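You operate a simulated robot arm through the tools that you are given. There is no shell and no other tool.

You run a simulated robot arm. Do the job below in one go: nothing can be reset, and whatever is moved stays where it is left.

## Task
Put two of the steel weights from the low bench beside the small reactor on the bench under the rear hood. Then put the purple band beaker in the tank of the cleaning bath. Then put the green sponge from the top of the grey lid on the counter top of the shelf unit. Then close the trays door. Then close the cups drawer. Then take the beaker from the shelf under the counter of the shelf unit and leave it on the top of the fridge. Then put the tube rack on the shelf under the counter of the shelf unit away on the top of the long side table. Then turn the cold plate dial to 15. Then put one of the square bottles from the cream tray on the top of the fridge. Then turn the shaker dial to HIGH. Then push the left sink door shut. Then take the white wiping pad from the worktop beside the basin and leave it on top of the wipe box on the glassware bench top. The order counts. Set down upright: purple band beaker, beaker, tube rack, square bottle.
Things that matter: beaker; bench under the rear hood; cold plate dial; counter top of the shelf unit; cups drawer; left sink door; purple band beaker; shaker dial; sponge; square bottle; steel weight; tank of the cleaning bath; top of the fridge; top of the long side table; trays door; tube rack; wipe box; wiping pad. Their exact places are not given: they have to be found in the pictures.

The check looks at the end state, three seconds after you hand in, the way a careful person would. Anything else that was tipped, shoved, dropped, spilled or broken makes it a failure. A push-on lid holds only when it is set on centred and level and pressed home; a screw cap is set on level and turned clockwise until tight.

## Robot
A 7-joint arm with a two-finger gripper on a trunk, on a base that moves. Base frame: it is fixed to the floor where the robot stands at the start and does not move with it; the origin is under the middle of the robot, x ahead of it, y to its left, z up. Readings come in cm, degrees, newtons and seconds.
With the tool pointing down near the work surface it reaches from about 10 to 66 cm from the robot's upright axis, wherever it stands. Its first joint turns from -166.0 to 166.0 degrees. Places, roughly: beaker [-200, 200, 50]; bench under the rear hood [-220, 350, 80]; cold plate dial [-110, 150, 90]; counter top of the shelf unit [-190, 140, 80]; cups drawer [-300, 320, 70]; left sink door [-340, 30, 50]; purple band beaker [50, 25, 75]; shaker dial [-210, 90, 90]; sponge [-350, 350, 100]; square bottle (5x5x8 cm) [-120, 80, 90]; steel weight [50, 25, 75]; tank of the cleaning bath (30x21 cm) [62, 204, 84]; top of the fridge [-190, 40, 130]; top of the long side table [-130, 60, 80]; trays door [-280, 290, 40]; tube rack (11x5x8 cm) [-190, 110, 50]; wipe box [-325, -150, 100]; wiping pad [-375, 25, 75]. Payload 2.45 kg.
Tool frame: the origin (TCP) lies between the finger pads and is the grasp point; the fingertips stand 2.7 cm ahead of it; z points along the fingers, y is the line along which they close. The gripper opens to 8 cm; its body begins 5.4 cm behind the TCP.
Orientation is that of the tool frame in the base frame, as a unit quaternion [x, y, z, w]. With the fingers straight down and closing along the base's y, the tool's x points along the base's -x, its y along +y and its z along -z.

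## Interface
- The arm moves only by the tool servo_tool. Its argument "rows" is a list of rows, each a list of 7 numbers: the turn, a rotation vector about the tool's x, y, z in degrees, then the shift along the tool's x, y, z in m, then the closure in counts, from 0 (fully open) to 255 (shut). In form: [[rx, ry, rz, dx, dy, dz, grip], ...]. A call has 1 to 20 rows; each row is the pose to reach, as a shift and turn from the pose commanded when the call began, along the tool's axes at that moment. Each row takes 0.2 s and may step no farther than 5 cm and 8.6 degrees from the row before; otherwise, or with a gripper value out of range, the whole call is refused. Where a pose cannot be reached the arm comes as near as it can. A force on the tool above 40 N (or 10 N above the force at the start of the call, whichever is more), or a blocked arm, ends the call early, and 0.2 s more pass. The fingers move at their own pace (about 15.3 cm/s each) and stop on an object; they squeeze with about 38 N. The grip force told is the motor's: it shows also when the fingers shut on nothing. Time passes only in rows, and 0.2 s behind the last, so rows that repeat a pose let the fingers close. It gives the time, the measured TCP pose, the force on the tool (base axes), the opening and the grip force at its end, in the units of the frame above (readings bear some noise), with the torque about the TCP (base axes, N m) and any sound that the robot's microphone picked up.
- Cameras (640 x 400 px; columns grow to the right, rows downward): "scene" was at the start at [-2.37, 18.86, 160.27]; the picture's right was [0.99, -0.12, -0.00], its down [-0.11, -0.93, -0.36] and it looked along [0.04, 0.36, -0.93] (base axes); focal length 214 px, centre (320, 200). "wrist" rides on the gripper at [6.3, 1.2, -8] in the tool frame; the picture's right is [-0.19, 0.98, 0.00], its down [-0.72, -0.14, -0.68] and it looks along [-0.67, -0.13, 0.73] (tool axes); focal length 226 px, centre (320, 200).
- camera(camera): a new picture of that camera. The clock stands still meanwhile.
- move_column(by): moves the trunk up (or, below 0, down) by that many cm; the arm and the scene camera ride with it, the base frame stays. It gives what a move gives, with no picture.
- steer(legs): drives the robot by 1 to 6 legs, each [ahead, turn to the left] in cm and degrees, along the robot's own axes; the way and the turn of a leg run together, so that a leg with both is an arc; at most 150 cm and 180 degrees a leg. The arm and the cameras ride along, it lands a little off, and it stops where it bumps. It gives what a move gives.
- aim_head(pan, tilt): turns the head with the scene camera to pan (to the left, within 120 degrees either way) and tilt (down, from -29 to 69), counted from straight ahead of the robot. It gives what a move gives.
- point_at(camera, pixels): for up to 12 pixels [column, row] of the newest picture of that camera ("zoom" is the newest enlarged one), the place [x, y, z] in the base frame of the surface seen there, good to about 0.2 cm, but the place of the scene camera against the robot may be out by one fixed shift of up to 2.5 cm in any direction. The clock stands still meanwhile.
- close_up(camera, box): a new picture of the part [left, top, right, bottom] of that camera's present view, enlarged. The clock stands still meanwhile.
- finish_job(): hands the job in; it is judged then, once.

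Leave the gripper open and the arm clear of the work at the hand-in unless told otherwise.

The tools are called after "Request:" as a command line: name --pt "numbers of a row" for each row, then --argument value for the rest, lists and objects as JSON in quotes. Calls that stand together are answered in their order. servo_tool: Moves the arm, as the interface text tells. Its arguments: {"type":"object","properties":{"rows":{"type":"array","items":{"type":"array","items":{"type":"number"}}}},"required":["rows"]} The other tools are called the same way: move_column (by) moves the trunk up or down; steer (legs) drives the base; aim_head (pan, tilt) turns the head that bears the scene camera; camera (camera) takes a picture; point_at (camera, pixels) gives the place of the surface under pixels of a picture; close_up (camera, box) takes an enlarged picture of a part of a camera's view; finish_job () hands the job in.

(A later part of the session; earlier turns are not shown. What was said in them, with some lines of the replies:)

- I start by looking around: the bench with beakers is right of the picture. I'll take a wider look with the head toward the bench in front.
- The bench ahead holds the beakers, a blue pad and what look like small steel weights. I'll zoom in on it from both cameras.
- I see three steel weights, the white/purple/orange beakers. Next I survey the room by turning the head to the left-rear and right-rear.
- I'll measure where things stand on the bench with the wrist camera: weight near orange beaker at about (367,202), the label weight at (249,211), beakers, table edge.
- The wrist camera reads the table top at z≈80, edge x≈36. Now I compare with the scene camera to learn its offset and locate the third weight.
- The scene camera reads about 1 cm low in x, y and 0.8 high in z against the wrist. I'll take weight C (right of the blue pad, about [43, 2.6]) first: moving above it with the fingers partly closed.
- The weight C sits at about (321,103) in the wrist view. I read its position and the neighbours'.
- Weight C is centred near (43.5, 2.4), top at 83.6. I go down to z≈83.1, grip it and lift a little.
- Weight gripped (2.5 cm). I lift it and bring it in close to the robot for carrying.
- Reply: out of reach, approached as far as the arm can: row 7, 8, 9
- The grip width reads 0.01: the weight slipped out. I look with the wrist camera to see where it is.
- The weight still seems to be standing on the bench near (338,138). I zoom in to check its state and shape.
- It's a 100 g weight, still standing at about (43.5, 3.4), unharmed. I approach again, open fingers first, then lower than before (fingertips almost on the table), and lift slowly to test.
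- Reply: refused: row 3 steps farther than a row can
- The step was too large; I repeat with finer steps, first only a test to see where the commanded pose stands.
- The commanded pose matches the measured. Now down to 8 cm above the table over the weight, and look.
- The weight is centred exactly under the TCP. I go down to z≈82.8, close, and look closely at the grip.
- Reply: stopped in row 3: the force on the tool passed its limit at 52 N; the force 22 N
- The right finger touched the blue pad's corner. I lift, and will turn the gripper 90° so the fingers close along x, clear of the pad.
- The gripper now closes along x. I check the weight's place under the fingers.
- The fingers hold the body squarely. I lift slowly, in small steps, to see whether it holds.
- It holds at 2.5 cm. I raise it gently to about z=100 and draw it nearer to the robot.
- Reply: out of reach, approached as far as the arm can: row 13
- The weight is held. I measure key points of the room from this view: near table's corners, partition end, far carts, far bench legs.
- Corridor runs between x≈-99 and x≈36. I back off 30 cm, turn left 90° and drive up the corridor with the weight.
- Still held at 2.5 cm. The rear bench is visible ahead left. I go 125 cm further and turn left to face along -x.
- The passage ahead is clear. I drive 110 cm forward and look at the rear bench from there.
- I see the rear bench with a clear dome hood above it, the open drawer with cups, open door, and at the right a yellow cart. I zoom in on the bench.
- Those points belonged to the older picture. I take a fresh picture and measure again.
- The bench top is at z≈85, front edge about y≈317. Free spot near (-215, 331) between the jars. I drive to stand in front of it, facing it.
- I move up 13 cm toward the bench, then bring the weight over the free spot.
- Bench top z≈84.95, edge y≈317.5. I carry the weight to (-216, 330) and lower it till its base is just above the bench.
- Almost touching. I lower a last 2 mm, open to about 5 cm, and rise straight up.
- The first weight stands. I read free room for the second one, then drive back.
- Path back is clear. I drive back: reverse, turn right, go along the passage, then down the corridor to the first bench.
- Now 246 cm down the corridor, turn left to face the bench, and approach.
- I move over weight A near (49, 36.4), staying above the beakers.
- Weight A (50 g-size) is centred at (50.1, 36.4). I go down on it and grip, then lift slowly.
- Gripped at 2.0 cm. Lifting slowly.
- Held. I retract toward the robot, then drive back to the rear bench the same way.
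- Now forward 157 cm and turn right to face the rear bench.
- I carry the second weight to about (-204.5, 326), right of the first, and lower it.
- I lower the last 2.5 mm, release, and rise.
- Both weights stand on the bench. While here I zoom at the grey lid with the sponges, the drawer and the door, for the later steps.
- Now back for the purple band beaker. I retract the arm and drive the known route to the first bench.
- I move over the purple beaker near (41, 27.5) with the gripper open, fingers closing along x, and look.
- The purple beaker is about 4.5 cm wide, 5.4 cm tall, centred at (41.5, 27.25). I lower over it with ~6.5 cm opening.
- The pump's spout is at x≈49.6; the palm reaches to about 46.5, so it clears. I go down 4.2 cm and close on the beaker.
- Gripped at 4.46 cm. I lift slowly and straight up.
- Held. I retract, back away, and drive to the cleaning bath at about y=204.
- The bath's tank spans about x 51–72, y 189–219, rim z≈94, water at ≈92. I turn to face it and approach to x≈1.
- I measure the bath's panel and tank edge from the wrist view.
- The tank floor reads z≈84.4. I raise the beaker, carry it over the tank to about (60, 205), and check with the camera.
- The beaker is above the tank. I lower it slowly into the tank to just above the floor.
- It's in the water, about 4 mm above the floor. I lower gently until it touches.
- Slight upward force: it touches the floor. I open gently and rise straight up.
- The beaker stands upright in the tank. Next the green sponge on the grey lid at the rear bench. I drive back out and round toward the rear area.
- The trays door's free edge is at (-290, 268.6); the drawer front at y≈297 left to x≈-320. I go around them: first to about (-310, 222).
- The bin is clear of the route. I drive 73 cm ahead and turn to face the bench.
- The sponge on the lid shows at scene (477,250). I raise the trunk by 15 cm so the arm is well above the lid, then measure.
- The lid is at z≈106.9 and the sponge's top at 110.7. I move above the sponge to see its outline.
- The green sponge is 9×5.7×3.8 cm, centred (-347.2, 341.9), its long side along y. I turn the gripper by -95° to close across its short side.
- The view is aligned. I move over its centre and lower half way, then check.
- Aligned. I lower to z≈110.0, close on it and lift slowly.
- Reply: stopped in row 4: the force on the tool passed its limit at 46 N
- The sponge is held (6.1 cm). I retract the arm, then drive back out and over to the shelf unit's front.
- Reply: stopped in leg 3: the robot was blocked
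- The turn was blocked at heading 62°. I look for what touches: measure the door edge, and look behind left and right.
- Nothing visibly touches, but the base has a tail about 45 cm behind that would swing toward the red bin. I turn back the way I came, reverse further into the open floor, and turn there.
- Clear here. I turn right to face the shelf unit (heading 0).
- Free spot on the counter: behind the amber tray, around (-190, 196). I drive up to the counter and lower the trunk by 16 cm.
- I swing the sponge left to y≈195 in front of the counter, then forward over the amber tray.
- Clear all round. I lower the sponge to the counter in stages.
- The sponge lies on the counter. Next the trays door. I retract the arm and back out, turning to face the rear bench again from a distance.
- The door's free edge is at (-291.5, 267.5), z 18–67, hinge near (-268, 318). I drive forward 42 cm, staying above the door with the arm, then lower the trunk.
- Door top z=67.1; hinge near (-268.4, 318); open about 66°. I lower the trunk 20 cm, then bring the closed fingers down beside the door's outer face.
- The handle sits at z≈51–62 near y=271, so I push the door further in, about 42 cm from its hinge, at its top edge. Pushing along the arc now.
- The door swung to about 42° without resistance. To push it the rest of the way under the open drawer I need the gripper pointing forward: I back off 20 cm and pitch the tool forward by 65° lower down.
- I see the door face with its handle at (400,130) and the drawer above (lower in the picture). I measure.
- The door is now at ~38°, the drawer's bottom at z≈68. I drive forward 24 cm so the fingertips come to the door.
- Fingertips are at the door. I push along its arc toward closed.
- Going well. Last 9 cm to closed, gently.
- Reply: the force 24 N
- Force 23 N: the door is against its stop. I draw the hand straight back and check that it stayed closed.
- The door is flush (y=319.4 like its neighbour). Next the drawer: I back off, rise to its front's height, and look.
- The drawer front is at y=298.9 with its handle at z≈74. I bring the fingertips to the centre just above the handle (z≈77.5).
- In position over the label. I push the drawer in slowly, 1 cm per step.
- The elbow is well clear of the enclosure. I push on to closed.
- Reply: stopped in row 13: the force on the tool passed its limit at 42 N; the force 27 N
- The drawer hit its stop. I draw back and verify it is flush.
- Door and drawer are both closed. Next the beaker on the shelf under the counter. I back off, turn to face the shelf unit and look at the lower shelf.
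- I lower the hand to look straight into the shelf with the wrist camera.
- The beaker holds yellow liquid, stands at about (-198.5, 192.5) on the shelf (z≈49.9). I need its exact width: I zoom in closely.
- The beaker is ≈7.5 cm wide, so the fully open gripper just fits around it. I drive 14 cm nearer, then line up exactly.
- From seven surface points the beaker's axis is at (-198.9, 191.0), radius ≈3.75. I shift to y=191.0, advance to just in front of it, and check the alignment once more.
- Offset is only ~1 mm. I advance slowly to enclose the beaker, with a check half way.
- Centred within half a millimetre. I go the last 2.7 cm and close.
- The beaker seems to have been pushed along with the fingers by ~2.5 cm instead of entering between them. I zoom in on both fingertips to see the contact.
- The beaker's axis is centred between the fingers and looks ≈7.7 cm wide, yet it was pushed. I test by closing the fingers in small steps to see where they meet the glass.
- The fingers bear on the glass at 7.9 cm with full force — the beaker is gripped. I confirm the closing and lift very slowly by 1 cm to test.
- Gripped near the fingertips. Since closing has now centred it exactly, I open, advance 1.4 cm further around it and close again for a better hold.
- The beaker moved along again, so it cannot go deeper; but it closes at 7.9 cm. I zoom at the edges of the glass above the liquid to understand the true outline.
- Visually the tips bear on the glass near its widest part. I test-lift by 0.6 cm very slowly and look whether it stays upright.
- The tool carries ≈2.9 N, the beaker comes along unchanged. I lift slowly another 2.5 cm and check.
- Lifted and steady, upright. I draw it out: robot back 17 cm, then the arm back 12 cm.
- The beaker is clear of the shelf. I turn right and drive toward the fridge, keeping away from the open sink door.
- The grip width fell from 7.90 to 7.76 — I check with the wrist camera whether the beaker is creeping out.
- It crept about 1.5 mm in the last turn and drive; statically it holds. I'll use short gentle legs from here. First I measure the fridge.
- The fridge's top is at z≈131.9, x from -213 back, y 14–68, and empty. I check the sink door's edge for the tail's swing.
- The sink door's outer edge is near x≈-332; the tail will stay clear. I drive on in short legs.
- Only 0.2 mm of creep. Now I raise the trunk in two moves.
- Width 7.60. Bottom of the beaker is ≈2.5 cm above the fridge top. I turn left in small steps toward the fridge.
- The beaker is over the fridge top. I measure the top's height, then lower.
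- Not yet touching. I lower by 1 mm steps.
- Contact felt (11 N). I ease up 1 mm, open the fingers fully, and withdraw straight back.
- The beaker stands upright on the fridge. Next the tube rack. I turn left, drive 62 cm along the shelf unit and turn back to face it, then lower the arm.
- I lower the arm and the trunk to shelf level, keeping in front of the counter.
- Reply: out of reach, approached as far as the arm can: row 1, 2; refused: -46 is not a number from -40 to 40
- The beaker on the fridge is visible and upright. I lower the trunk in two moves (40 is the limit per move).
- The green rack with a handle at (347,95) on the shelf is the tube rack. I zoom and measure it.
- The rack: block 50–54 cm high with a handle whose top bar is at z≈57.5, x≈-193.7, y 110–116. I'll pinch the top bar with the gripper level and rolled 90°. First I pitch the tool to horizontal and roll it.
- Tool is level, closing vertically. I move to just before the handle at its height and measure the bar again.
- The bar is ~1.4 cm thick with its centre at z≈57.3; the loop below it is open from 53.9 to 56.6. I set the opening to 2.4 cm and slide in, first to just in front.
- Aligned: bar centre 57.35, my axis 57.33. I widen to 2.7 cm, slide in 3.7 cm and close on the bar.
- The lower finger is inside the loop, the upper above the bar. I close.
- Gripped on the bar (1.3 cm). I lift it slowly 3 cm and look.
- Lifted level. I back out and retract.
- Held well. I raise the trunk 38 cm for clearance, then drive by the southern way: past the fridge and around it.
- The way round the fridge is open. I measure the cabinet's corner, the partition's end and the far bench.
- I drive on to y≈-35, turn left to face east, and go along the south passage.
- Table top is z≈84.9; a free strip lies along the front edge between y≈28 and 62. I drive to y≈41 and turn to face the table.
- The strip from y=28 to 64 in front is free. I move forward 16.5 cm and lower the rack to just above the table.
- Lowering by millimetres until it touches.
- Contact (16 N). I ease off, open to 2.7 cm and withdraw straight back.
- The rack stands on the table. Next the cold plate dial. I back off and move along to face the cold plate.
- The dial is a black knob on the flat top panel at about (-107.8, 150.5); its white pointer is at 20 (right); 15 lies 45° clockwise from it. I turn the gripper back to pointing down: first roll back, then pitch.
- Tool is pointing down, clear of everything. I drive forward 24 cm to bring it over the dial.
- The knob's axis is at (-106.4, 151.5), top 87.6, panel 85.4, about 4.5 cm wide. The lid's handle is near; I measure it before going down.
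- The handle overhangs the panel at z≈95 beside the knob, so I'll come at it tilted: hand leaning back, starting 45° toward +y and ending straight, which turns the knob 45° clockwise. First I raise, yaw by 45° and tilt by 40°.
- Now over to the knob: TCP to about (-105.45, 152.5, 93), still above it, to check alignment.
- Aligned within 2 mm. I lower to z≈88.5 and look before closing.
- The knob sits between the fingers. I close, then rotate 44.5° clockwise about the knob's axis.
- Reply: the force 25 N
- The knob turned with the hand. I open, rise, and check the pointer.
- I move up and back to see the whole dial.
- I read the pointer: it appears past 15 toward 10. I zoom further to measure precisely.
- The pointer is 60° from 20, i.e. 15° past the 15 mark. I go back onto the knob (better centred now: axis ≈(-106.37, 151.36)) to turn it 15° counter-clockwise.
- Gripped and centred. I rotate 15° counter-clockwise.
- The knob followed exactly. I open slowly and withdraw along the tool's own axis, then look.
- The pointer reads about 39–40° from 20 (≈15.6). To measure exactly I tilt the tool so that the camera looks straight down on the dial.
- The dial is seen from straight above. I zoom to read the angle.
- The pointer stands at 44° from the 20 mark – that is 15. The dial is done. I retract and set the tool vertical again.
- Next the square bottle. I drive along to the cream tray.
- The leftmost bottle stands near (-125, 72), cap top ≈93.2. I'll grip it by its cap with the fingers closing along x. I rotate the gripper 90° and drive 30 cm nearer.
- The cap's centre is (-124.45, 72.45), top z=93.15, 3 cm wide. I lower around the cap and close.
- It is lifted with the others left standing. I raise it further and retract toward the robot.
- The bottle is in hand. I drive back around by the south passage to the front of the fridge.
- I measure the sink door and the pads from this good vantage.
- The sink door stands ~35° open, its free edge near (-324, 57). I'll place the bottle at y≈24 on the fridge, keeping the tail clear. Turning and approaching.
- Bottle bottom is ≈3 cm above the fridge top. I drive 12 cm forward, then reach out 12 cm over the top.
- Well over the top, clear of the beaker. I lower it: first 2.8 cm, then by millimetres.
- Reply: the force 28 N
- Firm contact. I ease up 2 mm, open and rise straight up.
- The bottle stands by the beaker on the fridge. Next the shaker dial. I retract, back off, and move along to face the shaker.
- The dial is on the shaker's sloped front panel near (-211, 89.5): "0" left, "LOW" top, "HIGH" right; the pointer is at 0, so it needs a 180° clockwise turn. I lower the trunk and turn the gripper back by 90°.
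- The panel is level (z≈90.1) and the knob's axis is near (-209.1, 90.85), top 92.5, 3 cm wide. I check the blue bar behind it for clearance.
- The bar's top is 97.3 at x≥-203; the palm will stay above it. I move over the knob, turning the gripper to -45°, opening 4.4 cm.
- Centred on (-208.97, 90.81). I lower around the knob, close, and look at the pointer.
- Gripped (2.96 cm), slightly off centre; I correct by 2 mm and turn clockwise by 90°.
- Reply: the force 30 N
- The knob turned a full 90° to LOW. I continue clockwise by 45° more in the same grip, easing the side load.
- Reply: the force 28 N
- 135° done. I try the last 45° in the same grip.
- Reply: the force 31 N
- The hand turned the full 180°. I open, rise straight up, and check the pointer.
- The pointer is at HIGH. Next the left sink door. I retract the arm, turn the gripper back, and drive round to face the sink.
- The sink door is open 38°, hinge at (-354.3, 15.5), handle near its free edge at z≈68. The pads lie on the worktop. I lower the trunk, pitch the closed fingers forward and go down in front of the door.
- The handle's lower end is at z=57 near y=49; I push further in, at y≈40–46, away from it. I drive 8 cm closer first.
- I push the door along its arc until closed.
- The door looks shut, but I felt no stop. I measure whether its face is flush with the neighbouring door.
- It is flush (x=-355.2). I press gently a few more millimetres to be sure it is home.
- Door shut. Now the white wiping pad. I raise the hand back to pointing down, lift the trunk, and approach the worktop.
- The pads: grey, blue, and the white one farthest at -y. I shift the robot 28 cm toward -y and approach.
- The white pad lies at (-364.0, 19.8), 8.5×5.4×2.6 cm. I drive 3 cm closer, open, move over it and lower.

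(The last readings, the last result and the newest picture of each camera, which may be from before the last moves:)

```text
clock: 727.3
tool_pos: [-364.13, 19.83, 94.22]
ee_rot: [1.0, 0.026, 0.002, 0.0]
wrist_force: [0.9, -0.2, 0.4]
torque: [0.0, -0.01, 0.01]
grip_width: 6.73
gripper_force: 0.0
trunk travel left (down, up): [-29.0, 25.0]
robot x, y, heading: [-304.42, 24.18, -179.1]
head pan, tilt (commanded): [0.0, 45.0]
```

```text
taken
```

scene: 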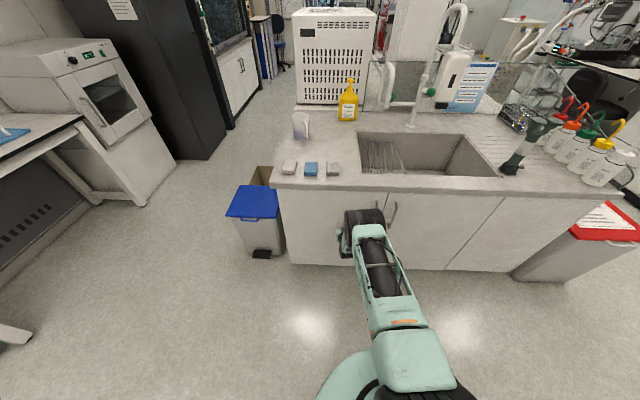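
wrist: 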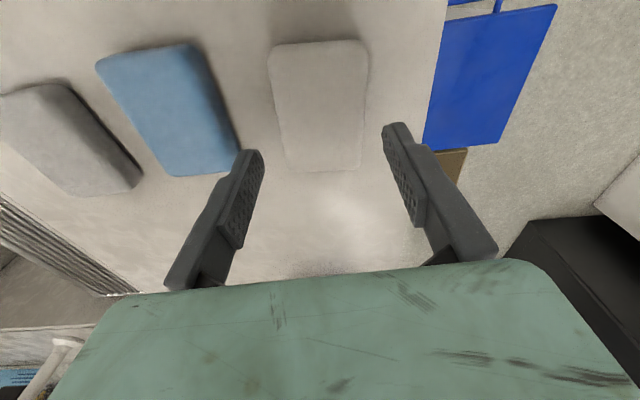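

Centred between the fingers. I lower to z≈88.1 and close.

Request:
servo_tool --pt "0 0 0 0 0 0.03 40" --pt "0 0 0 0 0 0.05 40" --pt "0 0 0 0 0 0.06 40" --pt "0 0 0 0 0 0.06 90" --pt "0 0 0 0 0 0.06 255" --pt "0 0 0 0 0 0.06 255" --pt "0 0 0 0 0 0.06 255"

Request:
servo_tool --pt "0 0 0 0 0 -0.004 255" --pt "0 0 0 0 0 -0.01 255" --pt "0 0 0 0 0 -0.02 255" --pt "0 0 0 0 0 -0.04 255" --pt "0 0 0 0 0 -0.06 255" --pt "0 0 0 0 0 -0.09 255" --pt "0 0 0 0 0 -0.12 255" --pt "0 0 0 0 0 -0.16 255" --pt "0 0 0 0 0 -0.2 255"

Request:
camera --camera "wrist"

```text
clock: 728.9
tool_pos: [-363.87, 19.85, 88.38]
ee_rot: [1.0, 0.027, 0.002, 0.0]
wrist_force: [-4.1, 0.6, 14.3]
torque: [0.03, 0.13, -0.14]
grip_width: 5.99
gripper_force: 38.1
trunk travel left (down, up): [-29.0, 25.0]
robot x, y, heading: [-304.56, 24.03, -179.2]
head pan, tilt (commanded): [0.0, 45.0]
```

```text
clock: 730.9
tool_pos: [-363.44, 19.76, 108.46]
ee_rot: [1.0, 0.026, 0.002, -0.001]
wrist_force: [-0.1, -0.3, -0.4]
torque: [0.04, 0.04, 0.02]
grip_width: 5.98
gripper_force: 37.7
trunk travel left (down, up): [-29.0, 25.0]
robot x, y, heading: [-304.26, 23.72, -179.2]
head pan, tilt (commanded): [0.0, 45.0]
```

```text
taken
```

wrist: 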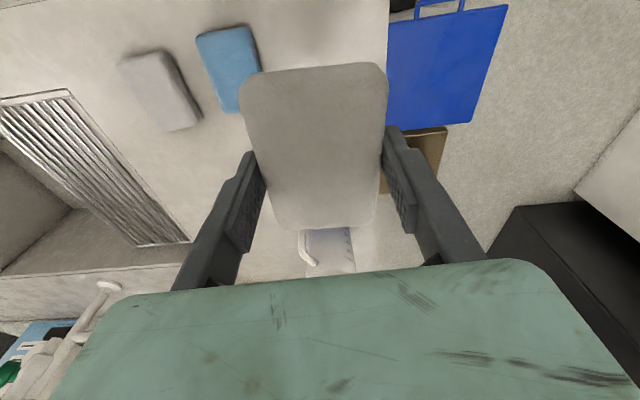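

Pad held. I retract, back off, and drive toward the glassware bench at the south side.

Request:
servo_tool --pt "0 0 0 0.04 0 0 255" --pt "0 0 0 0.08 0 0 255" --pt "0 0 0 0.12 0 0 255" --pt "0 0 0 0.15 0 0 255"

Request:
steer --legs '[[-25, 0], [0, 66], [45, 0]]'

Request:
aim_head --pan 25 --tilt 35

Request:
camera --camera "scene"

```text
clock: 731.9
tool_pos: [-348.87, 20.81, 108.51]
ee_rot: [1.0, 0.026, 0.002, 0.0]
wrist_force: [0.4, -0.5, 0.0]
torque: [-0.02, 0.02, 0.01]
grip_width: 5.94
gripper_force: 37.9
trunk travel left (down, up): [-29.0, 25.0]
robot x, y, heading: [-304.52, 23.8, -179.1]
head pan, tilt (commanded): [0.0, 45.0]
```

```text
clock: 738.9
tool_pos: [-313.12, -57.57, 108.45]
ee_rot: [0.828, 0.56, 0.003, -0.001]
wrist_force: [-0.5, -0.4, -0.2]
torque: [-0.03, -0.03, -0.01]
grip_width: 5.86
gripper_force: 38.1
trunk travel left (down, up): [-29.0, 25.0]
robot x, y, heading: [-297.11, -15.9, -113.9]
head pan, tilt (commanded): [0.0, 45.0]
```

```text
clock: 739.8
tool_pos: [-313.05, -57.58, 108.51]
ee_rot: [0.829, 0.559, 0.002, -0.001]
wrist_force: [-0.4, 0.4, -1.2]
torque: [0.02, 0.0, 0.02]
grip_width: 5.84
gripper_force: 38.6
trunk travel left (down, up): [-29.0, 25.0]
robot x, y, heading: [-297.25, -16.11, -113.9]
head pan, tilt (commanded): [25.0, 35.0]
```

```text
taken
```

scene: 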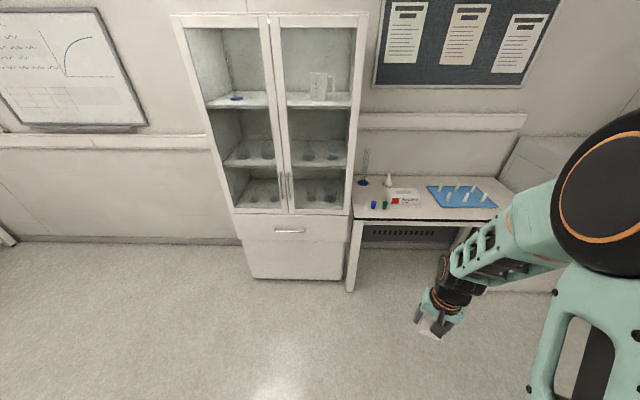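

Request:
close_up --camera "scene" --box '[340, 140, 520, 260]'

Request:
point_at --camera "scene" --pixels '[[405, 193], [412, 200], [395, 200], [390, 185], [373, 205], [385, 205], [360, 210], [400, 218], [440, 195], [355, 218], [500, 215], [365, 182]]'

```text
3.33 times, centred on (430, 200) of scene
```

zoom: 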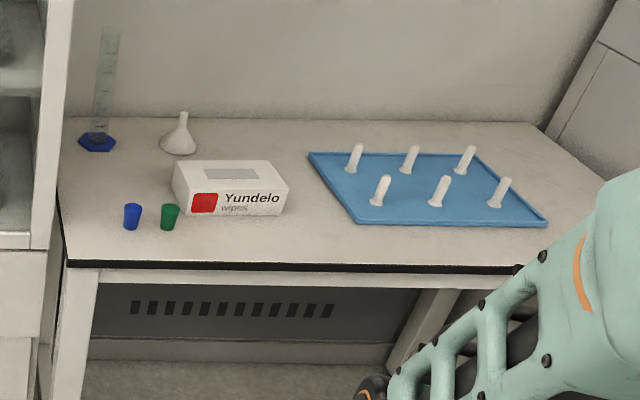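

```text
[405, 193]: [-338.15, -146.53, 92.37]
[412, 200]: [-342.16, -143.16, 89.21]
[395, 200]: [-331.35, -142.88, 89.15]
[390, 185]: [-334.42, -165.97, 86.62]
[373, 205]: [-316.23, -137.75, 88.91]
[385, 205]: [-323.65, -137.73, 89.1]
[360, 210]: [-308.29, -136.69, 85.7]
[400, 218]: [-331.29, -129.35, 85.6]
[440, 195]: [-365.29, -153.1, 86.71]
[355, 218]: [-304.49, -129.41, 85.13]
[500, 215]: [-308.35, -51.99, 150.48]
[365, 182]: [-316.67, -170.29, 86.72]
```

Request:
point_at --camera "scene" --pixels '[[388, 190], [414, 189], [419, 195], [391, 196], [403, 192], [398, 190], [410, 195], [420, 203]]'

```text
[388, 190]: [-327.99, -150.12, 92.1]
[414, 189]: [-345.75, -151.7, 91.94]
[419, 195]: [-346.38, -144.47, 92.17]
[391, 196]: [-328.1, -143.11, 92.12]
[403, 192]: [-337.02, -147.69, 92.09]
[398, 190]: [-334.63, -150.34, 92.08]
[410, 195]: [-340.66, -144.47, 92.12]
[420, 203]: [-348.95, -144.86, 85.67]
```

The wipe box top spans x -327…-347, y -142.5…-152, z≈91.5. I drive to stand before it at about (-335, -87).

Request:
steer --legs '[[0, -4], [78, 0], [0, 28]]'

Request:
servo_tool --pt "0 0 8 0 0 0 255" --pt "0 0 16 0 0 0 255" --pt "0 0 24 0 0 0 255" --pt "0 0 32 0 0 0 255" --pt "0 0 40 0 0 0 255" --pt "0 0 48 0 0 0 255" --pt "0 0 56 0 0 0 255" --pt "0 0 64 0 0 0 255" --pt "0 0 72 0 0 0 255" --pt "0 0 80 0 0 0 255" --pt "0 0 88 0 0 0 255" --pt "0 0 90 0 0 0 255"

Request:
camera --camera "wrist"

Request:
aim_head --pan 15 --tilt 50

Request:
camera --camera "scene"

```text
clock: 745.9
tool_pos: [-332.5, -129.3, 108.48]
ee_rot: [0.698, 0.716, 0.002, -0.002]
wrist_force: [-0.2, -0.9, -0.2]
torque: [0.02, -0.01, 0.0]
grip_width: 5.84
gripper_force: 38.3
trunk travel left (down, up): [-29.0, 25.0]
robot x, y, heading: [-334.33, -84.7, -90.8]
head pan, tilt (commanded): [25.0, 35.0]
```

```text
clock: 748.5
tool_pos: [-332.51, -129.27, 108.4]
ee_rot: [1.0, 0.01, 0.0, -0.004]
wrist_force: [-0.1, -0.4, 0.3]
torque: [-0.03, 0.02, -0.02]
grip_width: 5.83
gripper_force: 37.3
trunk travel left (down, up): [-29.0, 25.0]
robot x, y, heading: [-334.49, -84.69, -90.6]
head pan, tilt (commanded): [25.0, 35.0]
```

```text
taken
```

wrist: 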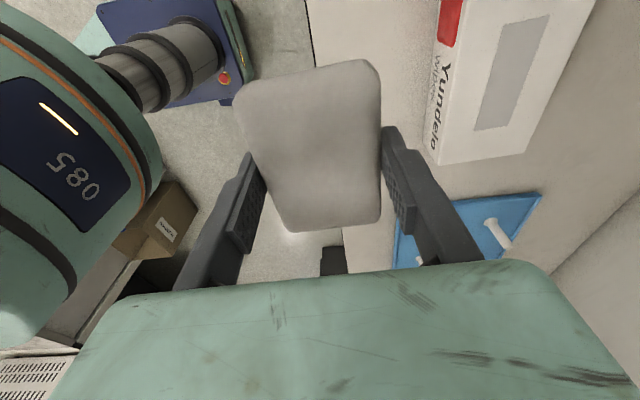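

```text
clock: 749.3
tool_pos: [-332.66, -129.34, 108.44]
ee_rot: [1.0, 0.012, 0.0, -0.002]
wrist_force: [0.1, 1.0, -0.8]
torque: [0.03, -0.02, 0.01]
grip_width: 5.84
gripper_force: 38.2
trunk travel left (down, up): [-29.0, 25.0]
robot x, y, heading: [-334.55, -84.81, -90.7]
head pan, tilt (commanded): [15.0, 50.0]
```

```text
taken
```

scene: 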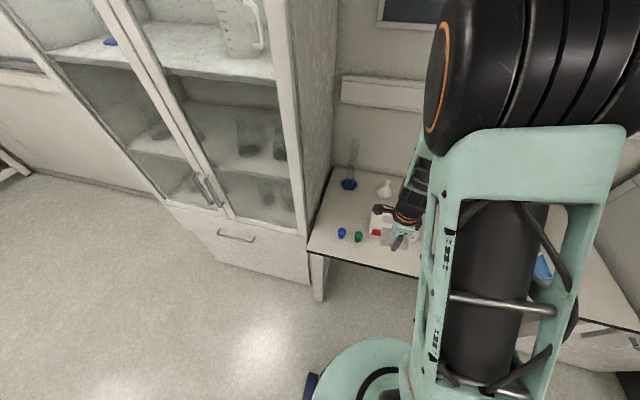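

Request:
point_at --camera "wrist" --pixels '[[455, 160], [522, 148], [580, 20], [470, 20], [500, 80], [438, 155], [490, 155], [560, 60]]'

```text
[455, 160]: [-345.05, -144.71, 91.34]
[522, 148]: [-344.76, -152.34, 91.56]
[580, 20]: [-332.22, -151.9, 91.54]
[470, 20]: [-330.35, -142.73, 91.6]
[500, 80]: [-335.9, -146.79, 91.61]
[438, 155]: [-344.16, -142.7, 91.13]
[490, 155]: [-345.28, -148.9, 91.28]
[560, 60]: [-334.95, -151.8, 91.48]
```

The box top is z=91.55, centre about (-336, -147.4). I carry the pad over it and lower to just above.

Request:
servo_tool --pt "0 0 0 -0.008 0.03 0 255" --pt "0 0 0 -0.015 0.06 0 255" --pt "0 0 0 -0.022 0.09 0 255" --pt "0 0 0 -0.03 0.12 0 255" --pt "0 0 0 -0.036 0.15 0 255" --pt "0 0 0 -0.0376 0.179 0.01 255" --pt "0 0 0 -0.0376 0.179 0.05 255" --pt "0 0 0 -0.0376 0.179 0.09 255" --pt "0 0 0 -0.0376 0.179 0.115 255" --pt "0 0 0 -0.0376 0.179 0.125 255"

Request:
camera --camera "wrist"

```text
clock: 751.5
tool_pos: [-335.94, -147.26, 95.85]
ee_rot: [1.0, 0.012, 0.0, -0.002]
wrist_force: [0.3, -0.9, 0.5]
torque: [0.03, -0.01, -0.03]
grip_width: 5.84
gripper_force: 38.1
trunk travel left (down, up): [-29.0, 25.0]
robot x, y, heading: [-334.43, -84.95, -90.9]
head pan, tilt (commanded): [15.0, 50.0]
```

```text
taken
```

wrist: 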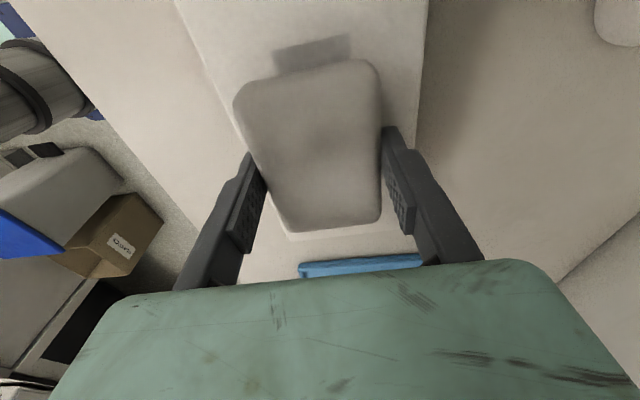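

Request:
servo_tool --pt "0 0 0 0 0 0.003 255" --pt "0 0 0 0 0 0.006 255"

Request:
servo_tool --pt "0 0 0 0 0 0.0015 255" --pt "0 0 0 0 0 0.003 255"

Request:
servo_tool --pt "0 0 0 0 0 0.0015 255" --pt "0 0 0 0 0 0.0025 255"

```text
clock: 752.1
tool_pos: [-335.78, -147.11, 95.41]
ee_rot: [1.0, 0.011, 0.0, -0.003]
wrist_force: [0.1, 0.3, 0.1]
torque: [0.0, 0.0, 0.0]
grip_width: 5.83
gripper_force: 37.9
trunk travel left (down, up): [-29.0, 25.0]
robot x, y, heading: [-333.97, -84.71, -90.5]
head pan, tilt (commanded): [15.0, 50.0]
```

```text
clock: 752.7
tool_pos: [-335.81, -147.18, 94.95]
ee_rot: [1.0, 0.012, 0.0, -0.002]
wrist_force: [0.4, -0.7, -0.3]
torque: [-0.01, 0.01, 0.03]
grip_width: 5.83
gripper_force: 38.1
trunk travel left (down, up): [-29.0, 25.0]
robot x, y, heading: [-334.34, -84.88, -90.5]
head pan, tilt (commanded): [15.0, 50.0]
```

```text
clock: 753.3
tool_pos: [-335.82, -147.19, 94.71]
ee_rot: [1.0, 0.013, 0.0, -0.002]
wrist_force: [0.3, 0.6, 4.7]
torque: [-0.09, -0.1, 0.0]
grip_width: 5.85
gripper_force: 37.9
trunk travel left (down, up): [-29.0, 25.0]
robot x, y, heading: [-334.2, -84.53, -90.7]
head pan, tilt (commanded): [15.0, 50.0]
```

Touching. I release gently and rise.

Request:
servo_tool --pt "0 0 0 0 0 0 60" --pt "0 0 0 0 0 0 30" --pt "0 0 0 0 0 0 20" --pt "0 0 0 0 0 -0.01 20" --pt "0 0 0 0 0 -0.03 20" --pt "0 0 0 0 0 -0.06 20" --pt "0 0 0 0 0 -0.1 20" --pt "0 0 0 0 0 -0.14 20"

Request:
camera --camera "wrist"

Request:
point_at --camera "wrist" --pixels '[[310, 60], [310, 90], [345, 60], [280, 60], [310, 40], [310, 120], [400, 60], [230, 60]]'

```text
clock: 755.1
tool_pos: [-335.65, -147.25, 109.01]
ee_rot: [1.0, 0.012, 0.0, -0.003]
wrist_force: [0.9, 0.3, -0.6]
torque: [-0.02, -0.02, -0.01]
grip_width: 7.39
gripper_force: 0.0
trunk travel left (down, up): [-29.0, 25.0]
robot x, y, heading: [-334.47, -84.68, -90.4]
head pan, tilt (commanded): [15.0, 50.0]
```

```text
taken
```

wrist: 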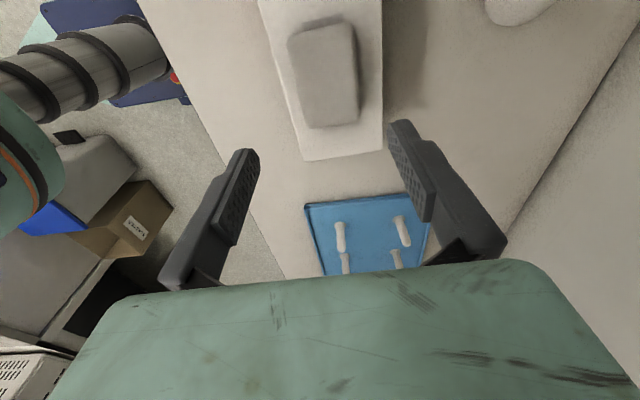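

```text
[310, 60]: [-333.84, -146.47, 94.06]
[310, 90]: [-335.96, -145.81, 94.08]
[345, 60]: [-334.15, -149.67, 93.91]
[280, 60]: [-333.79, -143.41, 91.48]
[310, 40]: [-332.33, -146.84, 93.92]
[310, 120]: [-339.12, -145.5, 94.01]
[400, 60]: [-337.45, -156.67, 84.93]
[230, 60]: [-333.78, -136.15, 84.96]
```

The white pad lies on the wipe box. I retract the arm, back away and take a last look.

Request:
servo_tool --pt "0 0 0 0 -0.04 0 0" --pt "0 0 0 0 -0.08 0 0" --pt "0 0 0 0 -0.12 0 0" --pt "0 0 0 0 -0.16 0 0" --pt "0 0 0 0 -0.19 0 0"

Request:
steer --legs '[[-30, 0]]'

Request:
aim_head --pan 10 --tilt 35

Request:
camera --camera "scene"

Request:
aim_head --pan 110 --tilt 25

Request:
camera --camera "scene"

Request:
aim_head --pan -110 --tilt 35

Request:
camera --camera "scene"

```text
clock: 756.3
tool_pos: [-336.31, -128.11, 108.84]
ee_rot: [1.0, 0.012, 0.0, -0.003]
wrist_force: [0.7, 0.2, -0.8]
torque: [0.01, -0.03, 0.03]
grip_width: 8.0
gripper_force: 0.1
trunk travel left (down, up): [-29.0, 25.0]
robot x, y, heading: [-334.59, -84.77, -90.8]
head pan, tilt (commanded): [15.0, 50.0]
```

```text
clock: 758.3
tool_pos: [-336.1, -97.9, 108.85]
ee_rot: [1.0, 0.009, 0.0, -0.002]
wrist_force: [0.4, -0.3, -0.5]
torque: [-0.02, 0.0, -0.03]
grip_width: 8.01
gripper_force: 0.1
trunk travel left (down, up): [-29.0, 25.0]
robot x, y, heading: [-333.96, -54.2, -91.0]
head pan, tilt (commanded): [15.0, 50.0]
```

```text
clock: 759.1
tool_pos: [-335.96, -98.06, 108.92]
ee_rot: [1.0, 0.01, 0.0, -0.002]
wrist_force: [0.3, -0.2, 0.2]
torque: [-0.02, 0.05, 0.02]
grip_width: 8.0
gripper_force: 0.1
trunk travel left (down, up): [-29.0, 25.0]
robot x, y, heading: [-333.77, -54.62, -90.8]
head pan, tilt (commanded): [10.0, 35.0]
```

```text
taken
```

scene: 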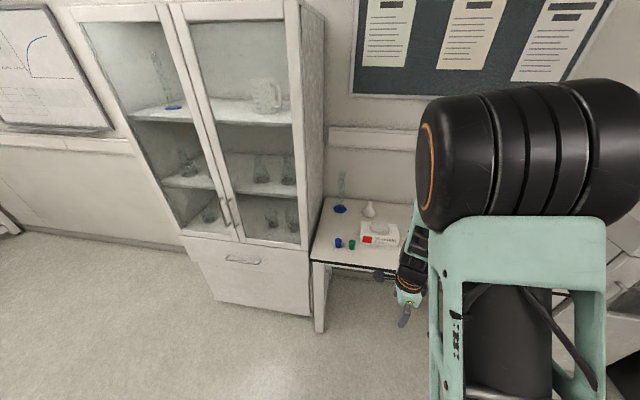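

```text
clock: 760.9
tool_pos: [-335.98, -97.95, 108.77]
ee_rot: [1.0, 0.01, 0.0, -0.003]
wrist_force: [-0.8, -0.2, -0.7]
torque: [-0.01, 0.01, 0.0]
grip_width: 8.0
gripper_force: 0.0
trunk travel left (down, up): [-29.0, 25.0]
robot x, y, heading: [-334.1, -54.1, -90.9]
head pan, tilt (commanded): [110.0, 25.0]
```

```text
taken
```

scene: 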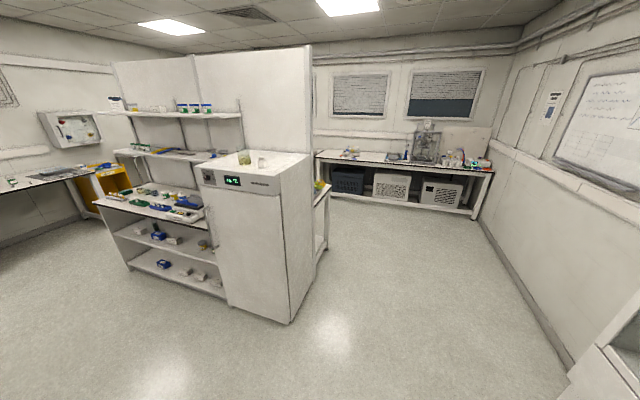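

```text
clock: 764.0
tool_pos: [-336.04, -98.06, 108.82]
ee_rot: [1.0, 0.01, 0.0, -0.002]
wrist_force: [0.1, -0.6, 0.4]
torque: [0.01, 0.01, 0.0]
grip_width: 8.01
gripper_force: 0.1
trunk travel left (down, up): [-29.0, 25.0]
robot x, y, heading: [-333.81, -54.64, -90.9]
head pan, tilt (commanded): [-110.0, 35.0]
```

```text
taken
```

scene: 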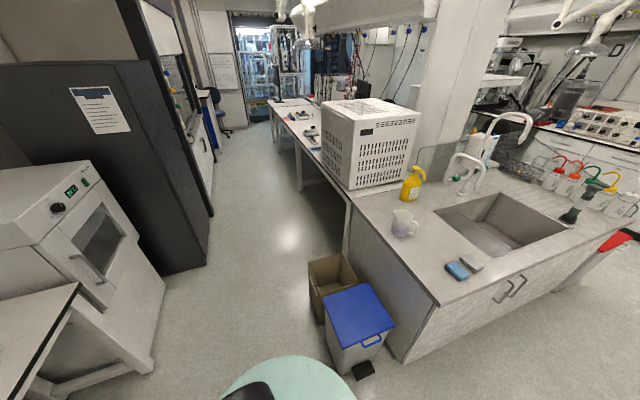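

A last zoom at the wipe box and the fridge top to be sure all stands as left.

Request:
aim_head --pan 112 --tilt 20

Request:
close_up --camera "scene" --box '[80, 100, 340, 270]'

Request:
aim_head --pan 10 --tilt 40

Request:
close_up --camera "scene" --box '[310, 160, 430, 250]'

```text
clock: 767.2
tool_pos: [-336.0, -97.96, 108.77]
ee_rot: [1.0, 0.009, 0.0, -0.003]
wrist_force: [0.3, 0.3, -0.3]
torque: [-0.01, 0.01, 0.0]
grip_width: 8.0
gripper_force: 0.0
trunk travel left (down, up): [-29.0, 25.0]
robot x, y, heading: [-333.85, -54.33, -91.0]
head pan, tilt (commanded): [112.0, 20.0]
```

```text
2.35 times, centred on (210, 185) of scene
```

zoom: 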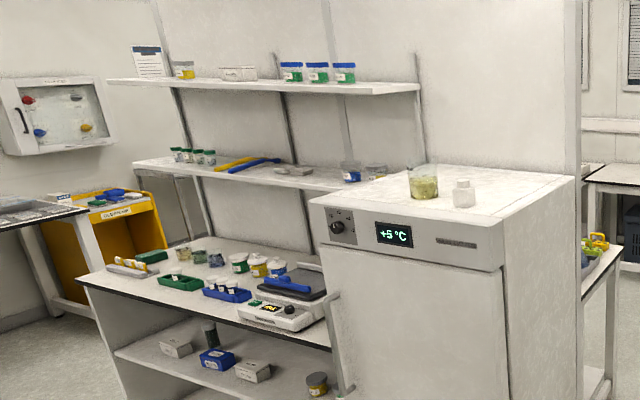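

```text
clock: 769.0
tool_pos: [-336.06, -98.03, 108.96]
ee_rot: [1.0, 0.01, 0.0, -0.003]
wrist_force: [-0.5, -0.3, 0.4]
torque: [0.01, -0.01, -0.03]
grip_width: 8.02
gripper_force: 0.1
trunk travel left (down, up): [-29.0, 25.0]
robot x, y, heading: [-333.83, -54.75, -91.0]
head pan, tilt (commanded): [10.0, 40.0]
```

```text
4.44 times, centred on (370, 205) of scene
```

zoom: 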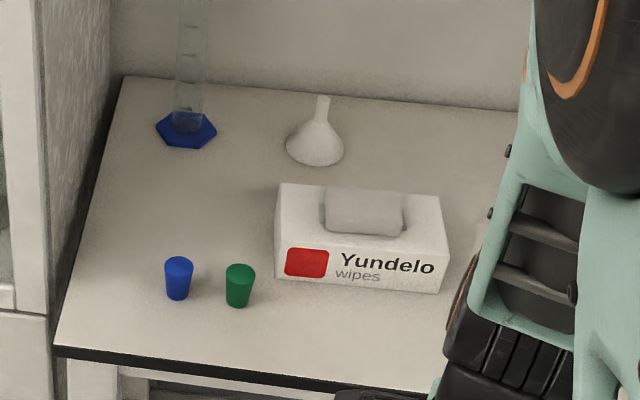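

All the goals are in place: pad on the wipe box, beaker and bottle upright on the fridge, sponge on the counter, doors and drawer shut, dials set. The gripper is open and the arm is clear, so I hand in.

Request:
finish_job

```text
The job is handed in.
```

I carried out all twelve steps in the order given and handed the job in. The gripper was open and the arm clear.

| Step | End state |
|---|---|
| Two steel weights | Standing on the bench under the rear hood, near the two jars |
| Purple band beaker | Upright on the floor of the cleaning bath tank, in the water |
| Green sponge | On the counter top of the shelf unit, behind the amber tray |
| Trays door | Closed, flush with the next cabinet |
| Cups drawer | Closed, flush |
| Beaker from the shelf unit | Upright on top of the fridge |
| Tube rack | Upright on the front strip of the long side table |
| Cold plate dial | Pointer at about 15 (read 15.1 from straight above) |
| Square bottle | Upright on top of the fridge, beside the beaker |
| Shaker dial | Pointer at HIGH (within about 3°) |
| Left sink door | Closed, flush with the right door |
| White wiping pad | On top of the wipe box |

Some things did not go smoothly:

- **Weights:** I took "beside the small reactor" as describing where the weights came from, and set them on open bench under the rear hood. If it meant the destination, they are not beside any reactor. The first weight also slipped from the gripper once; it stayed standing and I took it again.
- **Blue pad on the low bench:** a fingertip pressed on one corner of it. It still lay flat in the next picture.
- **400 ml beaker:** it is almost too wide for the gripper. It slid about 5 cm on its shelf before I got hold of it, then crept in the grip on the way. It was upright and still held its liquid when I set it down.
- **Blocked turn:** the robot was stopped once near the red waste bin while carrying the sponge. I did not find the cause; the bin and the open trays door measured about the same before and after, so I saw no sign that anything moved.
- **Cold plate dial:** I turned it too far the first time and brought it back.
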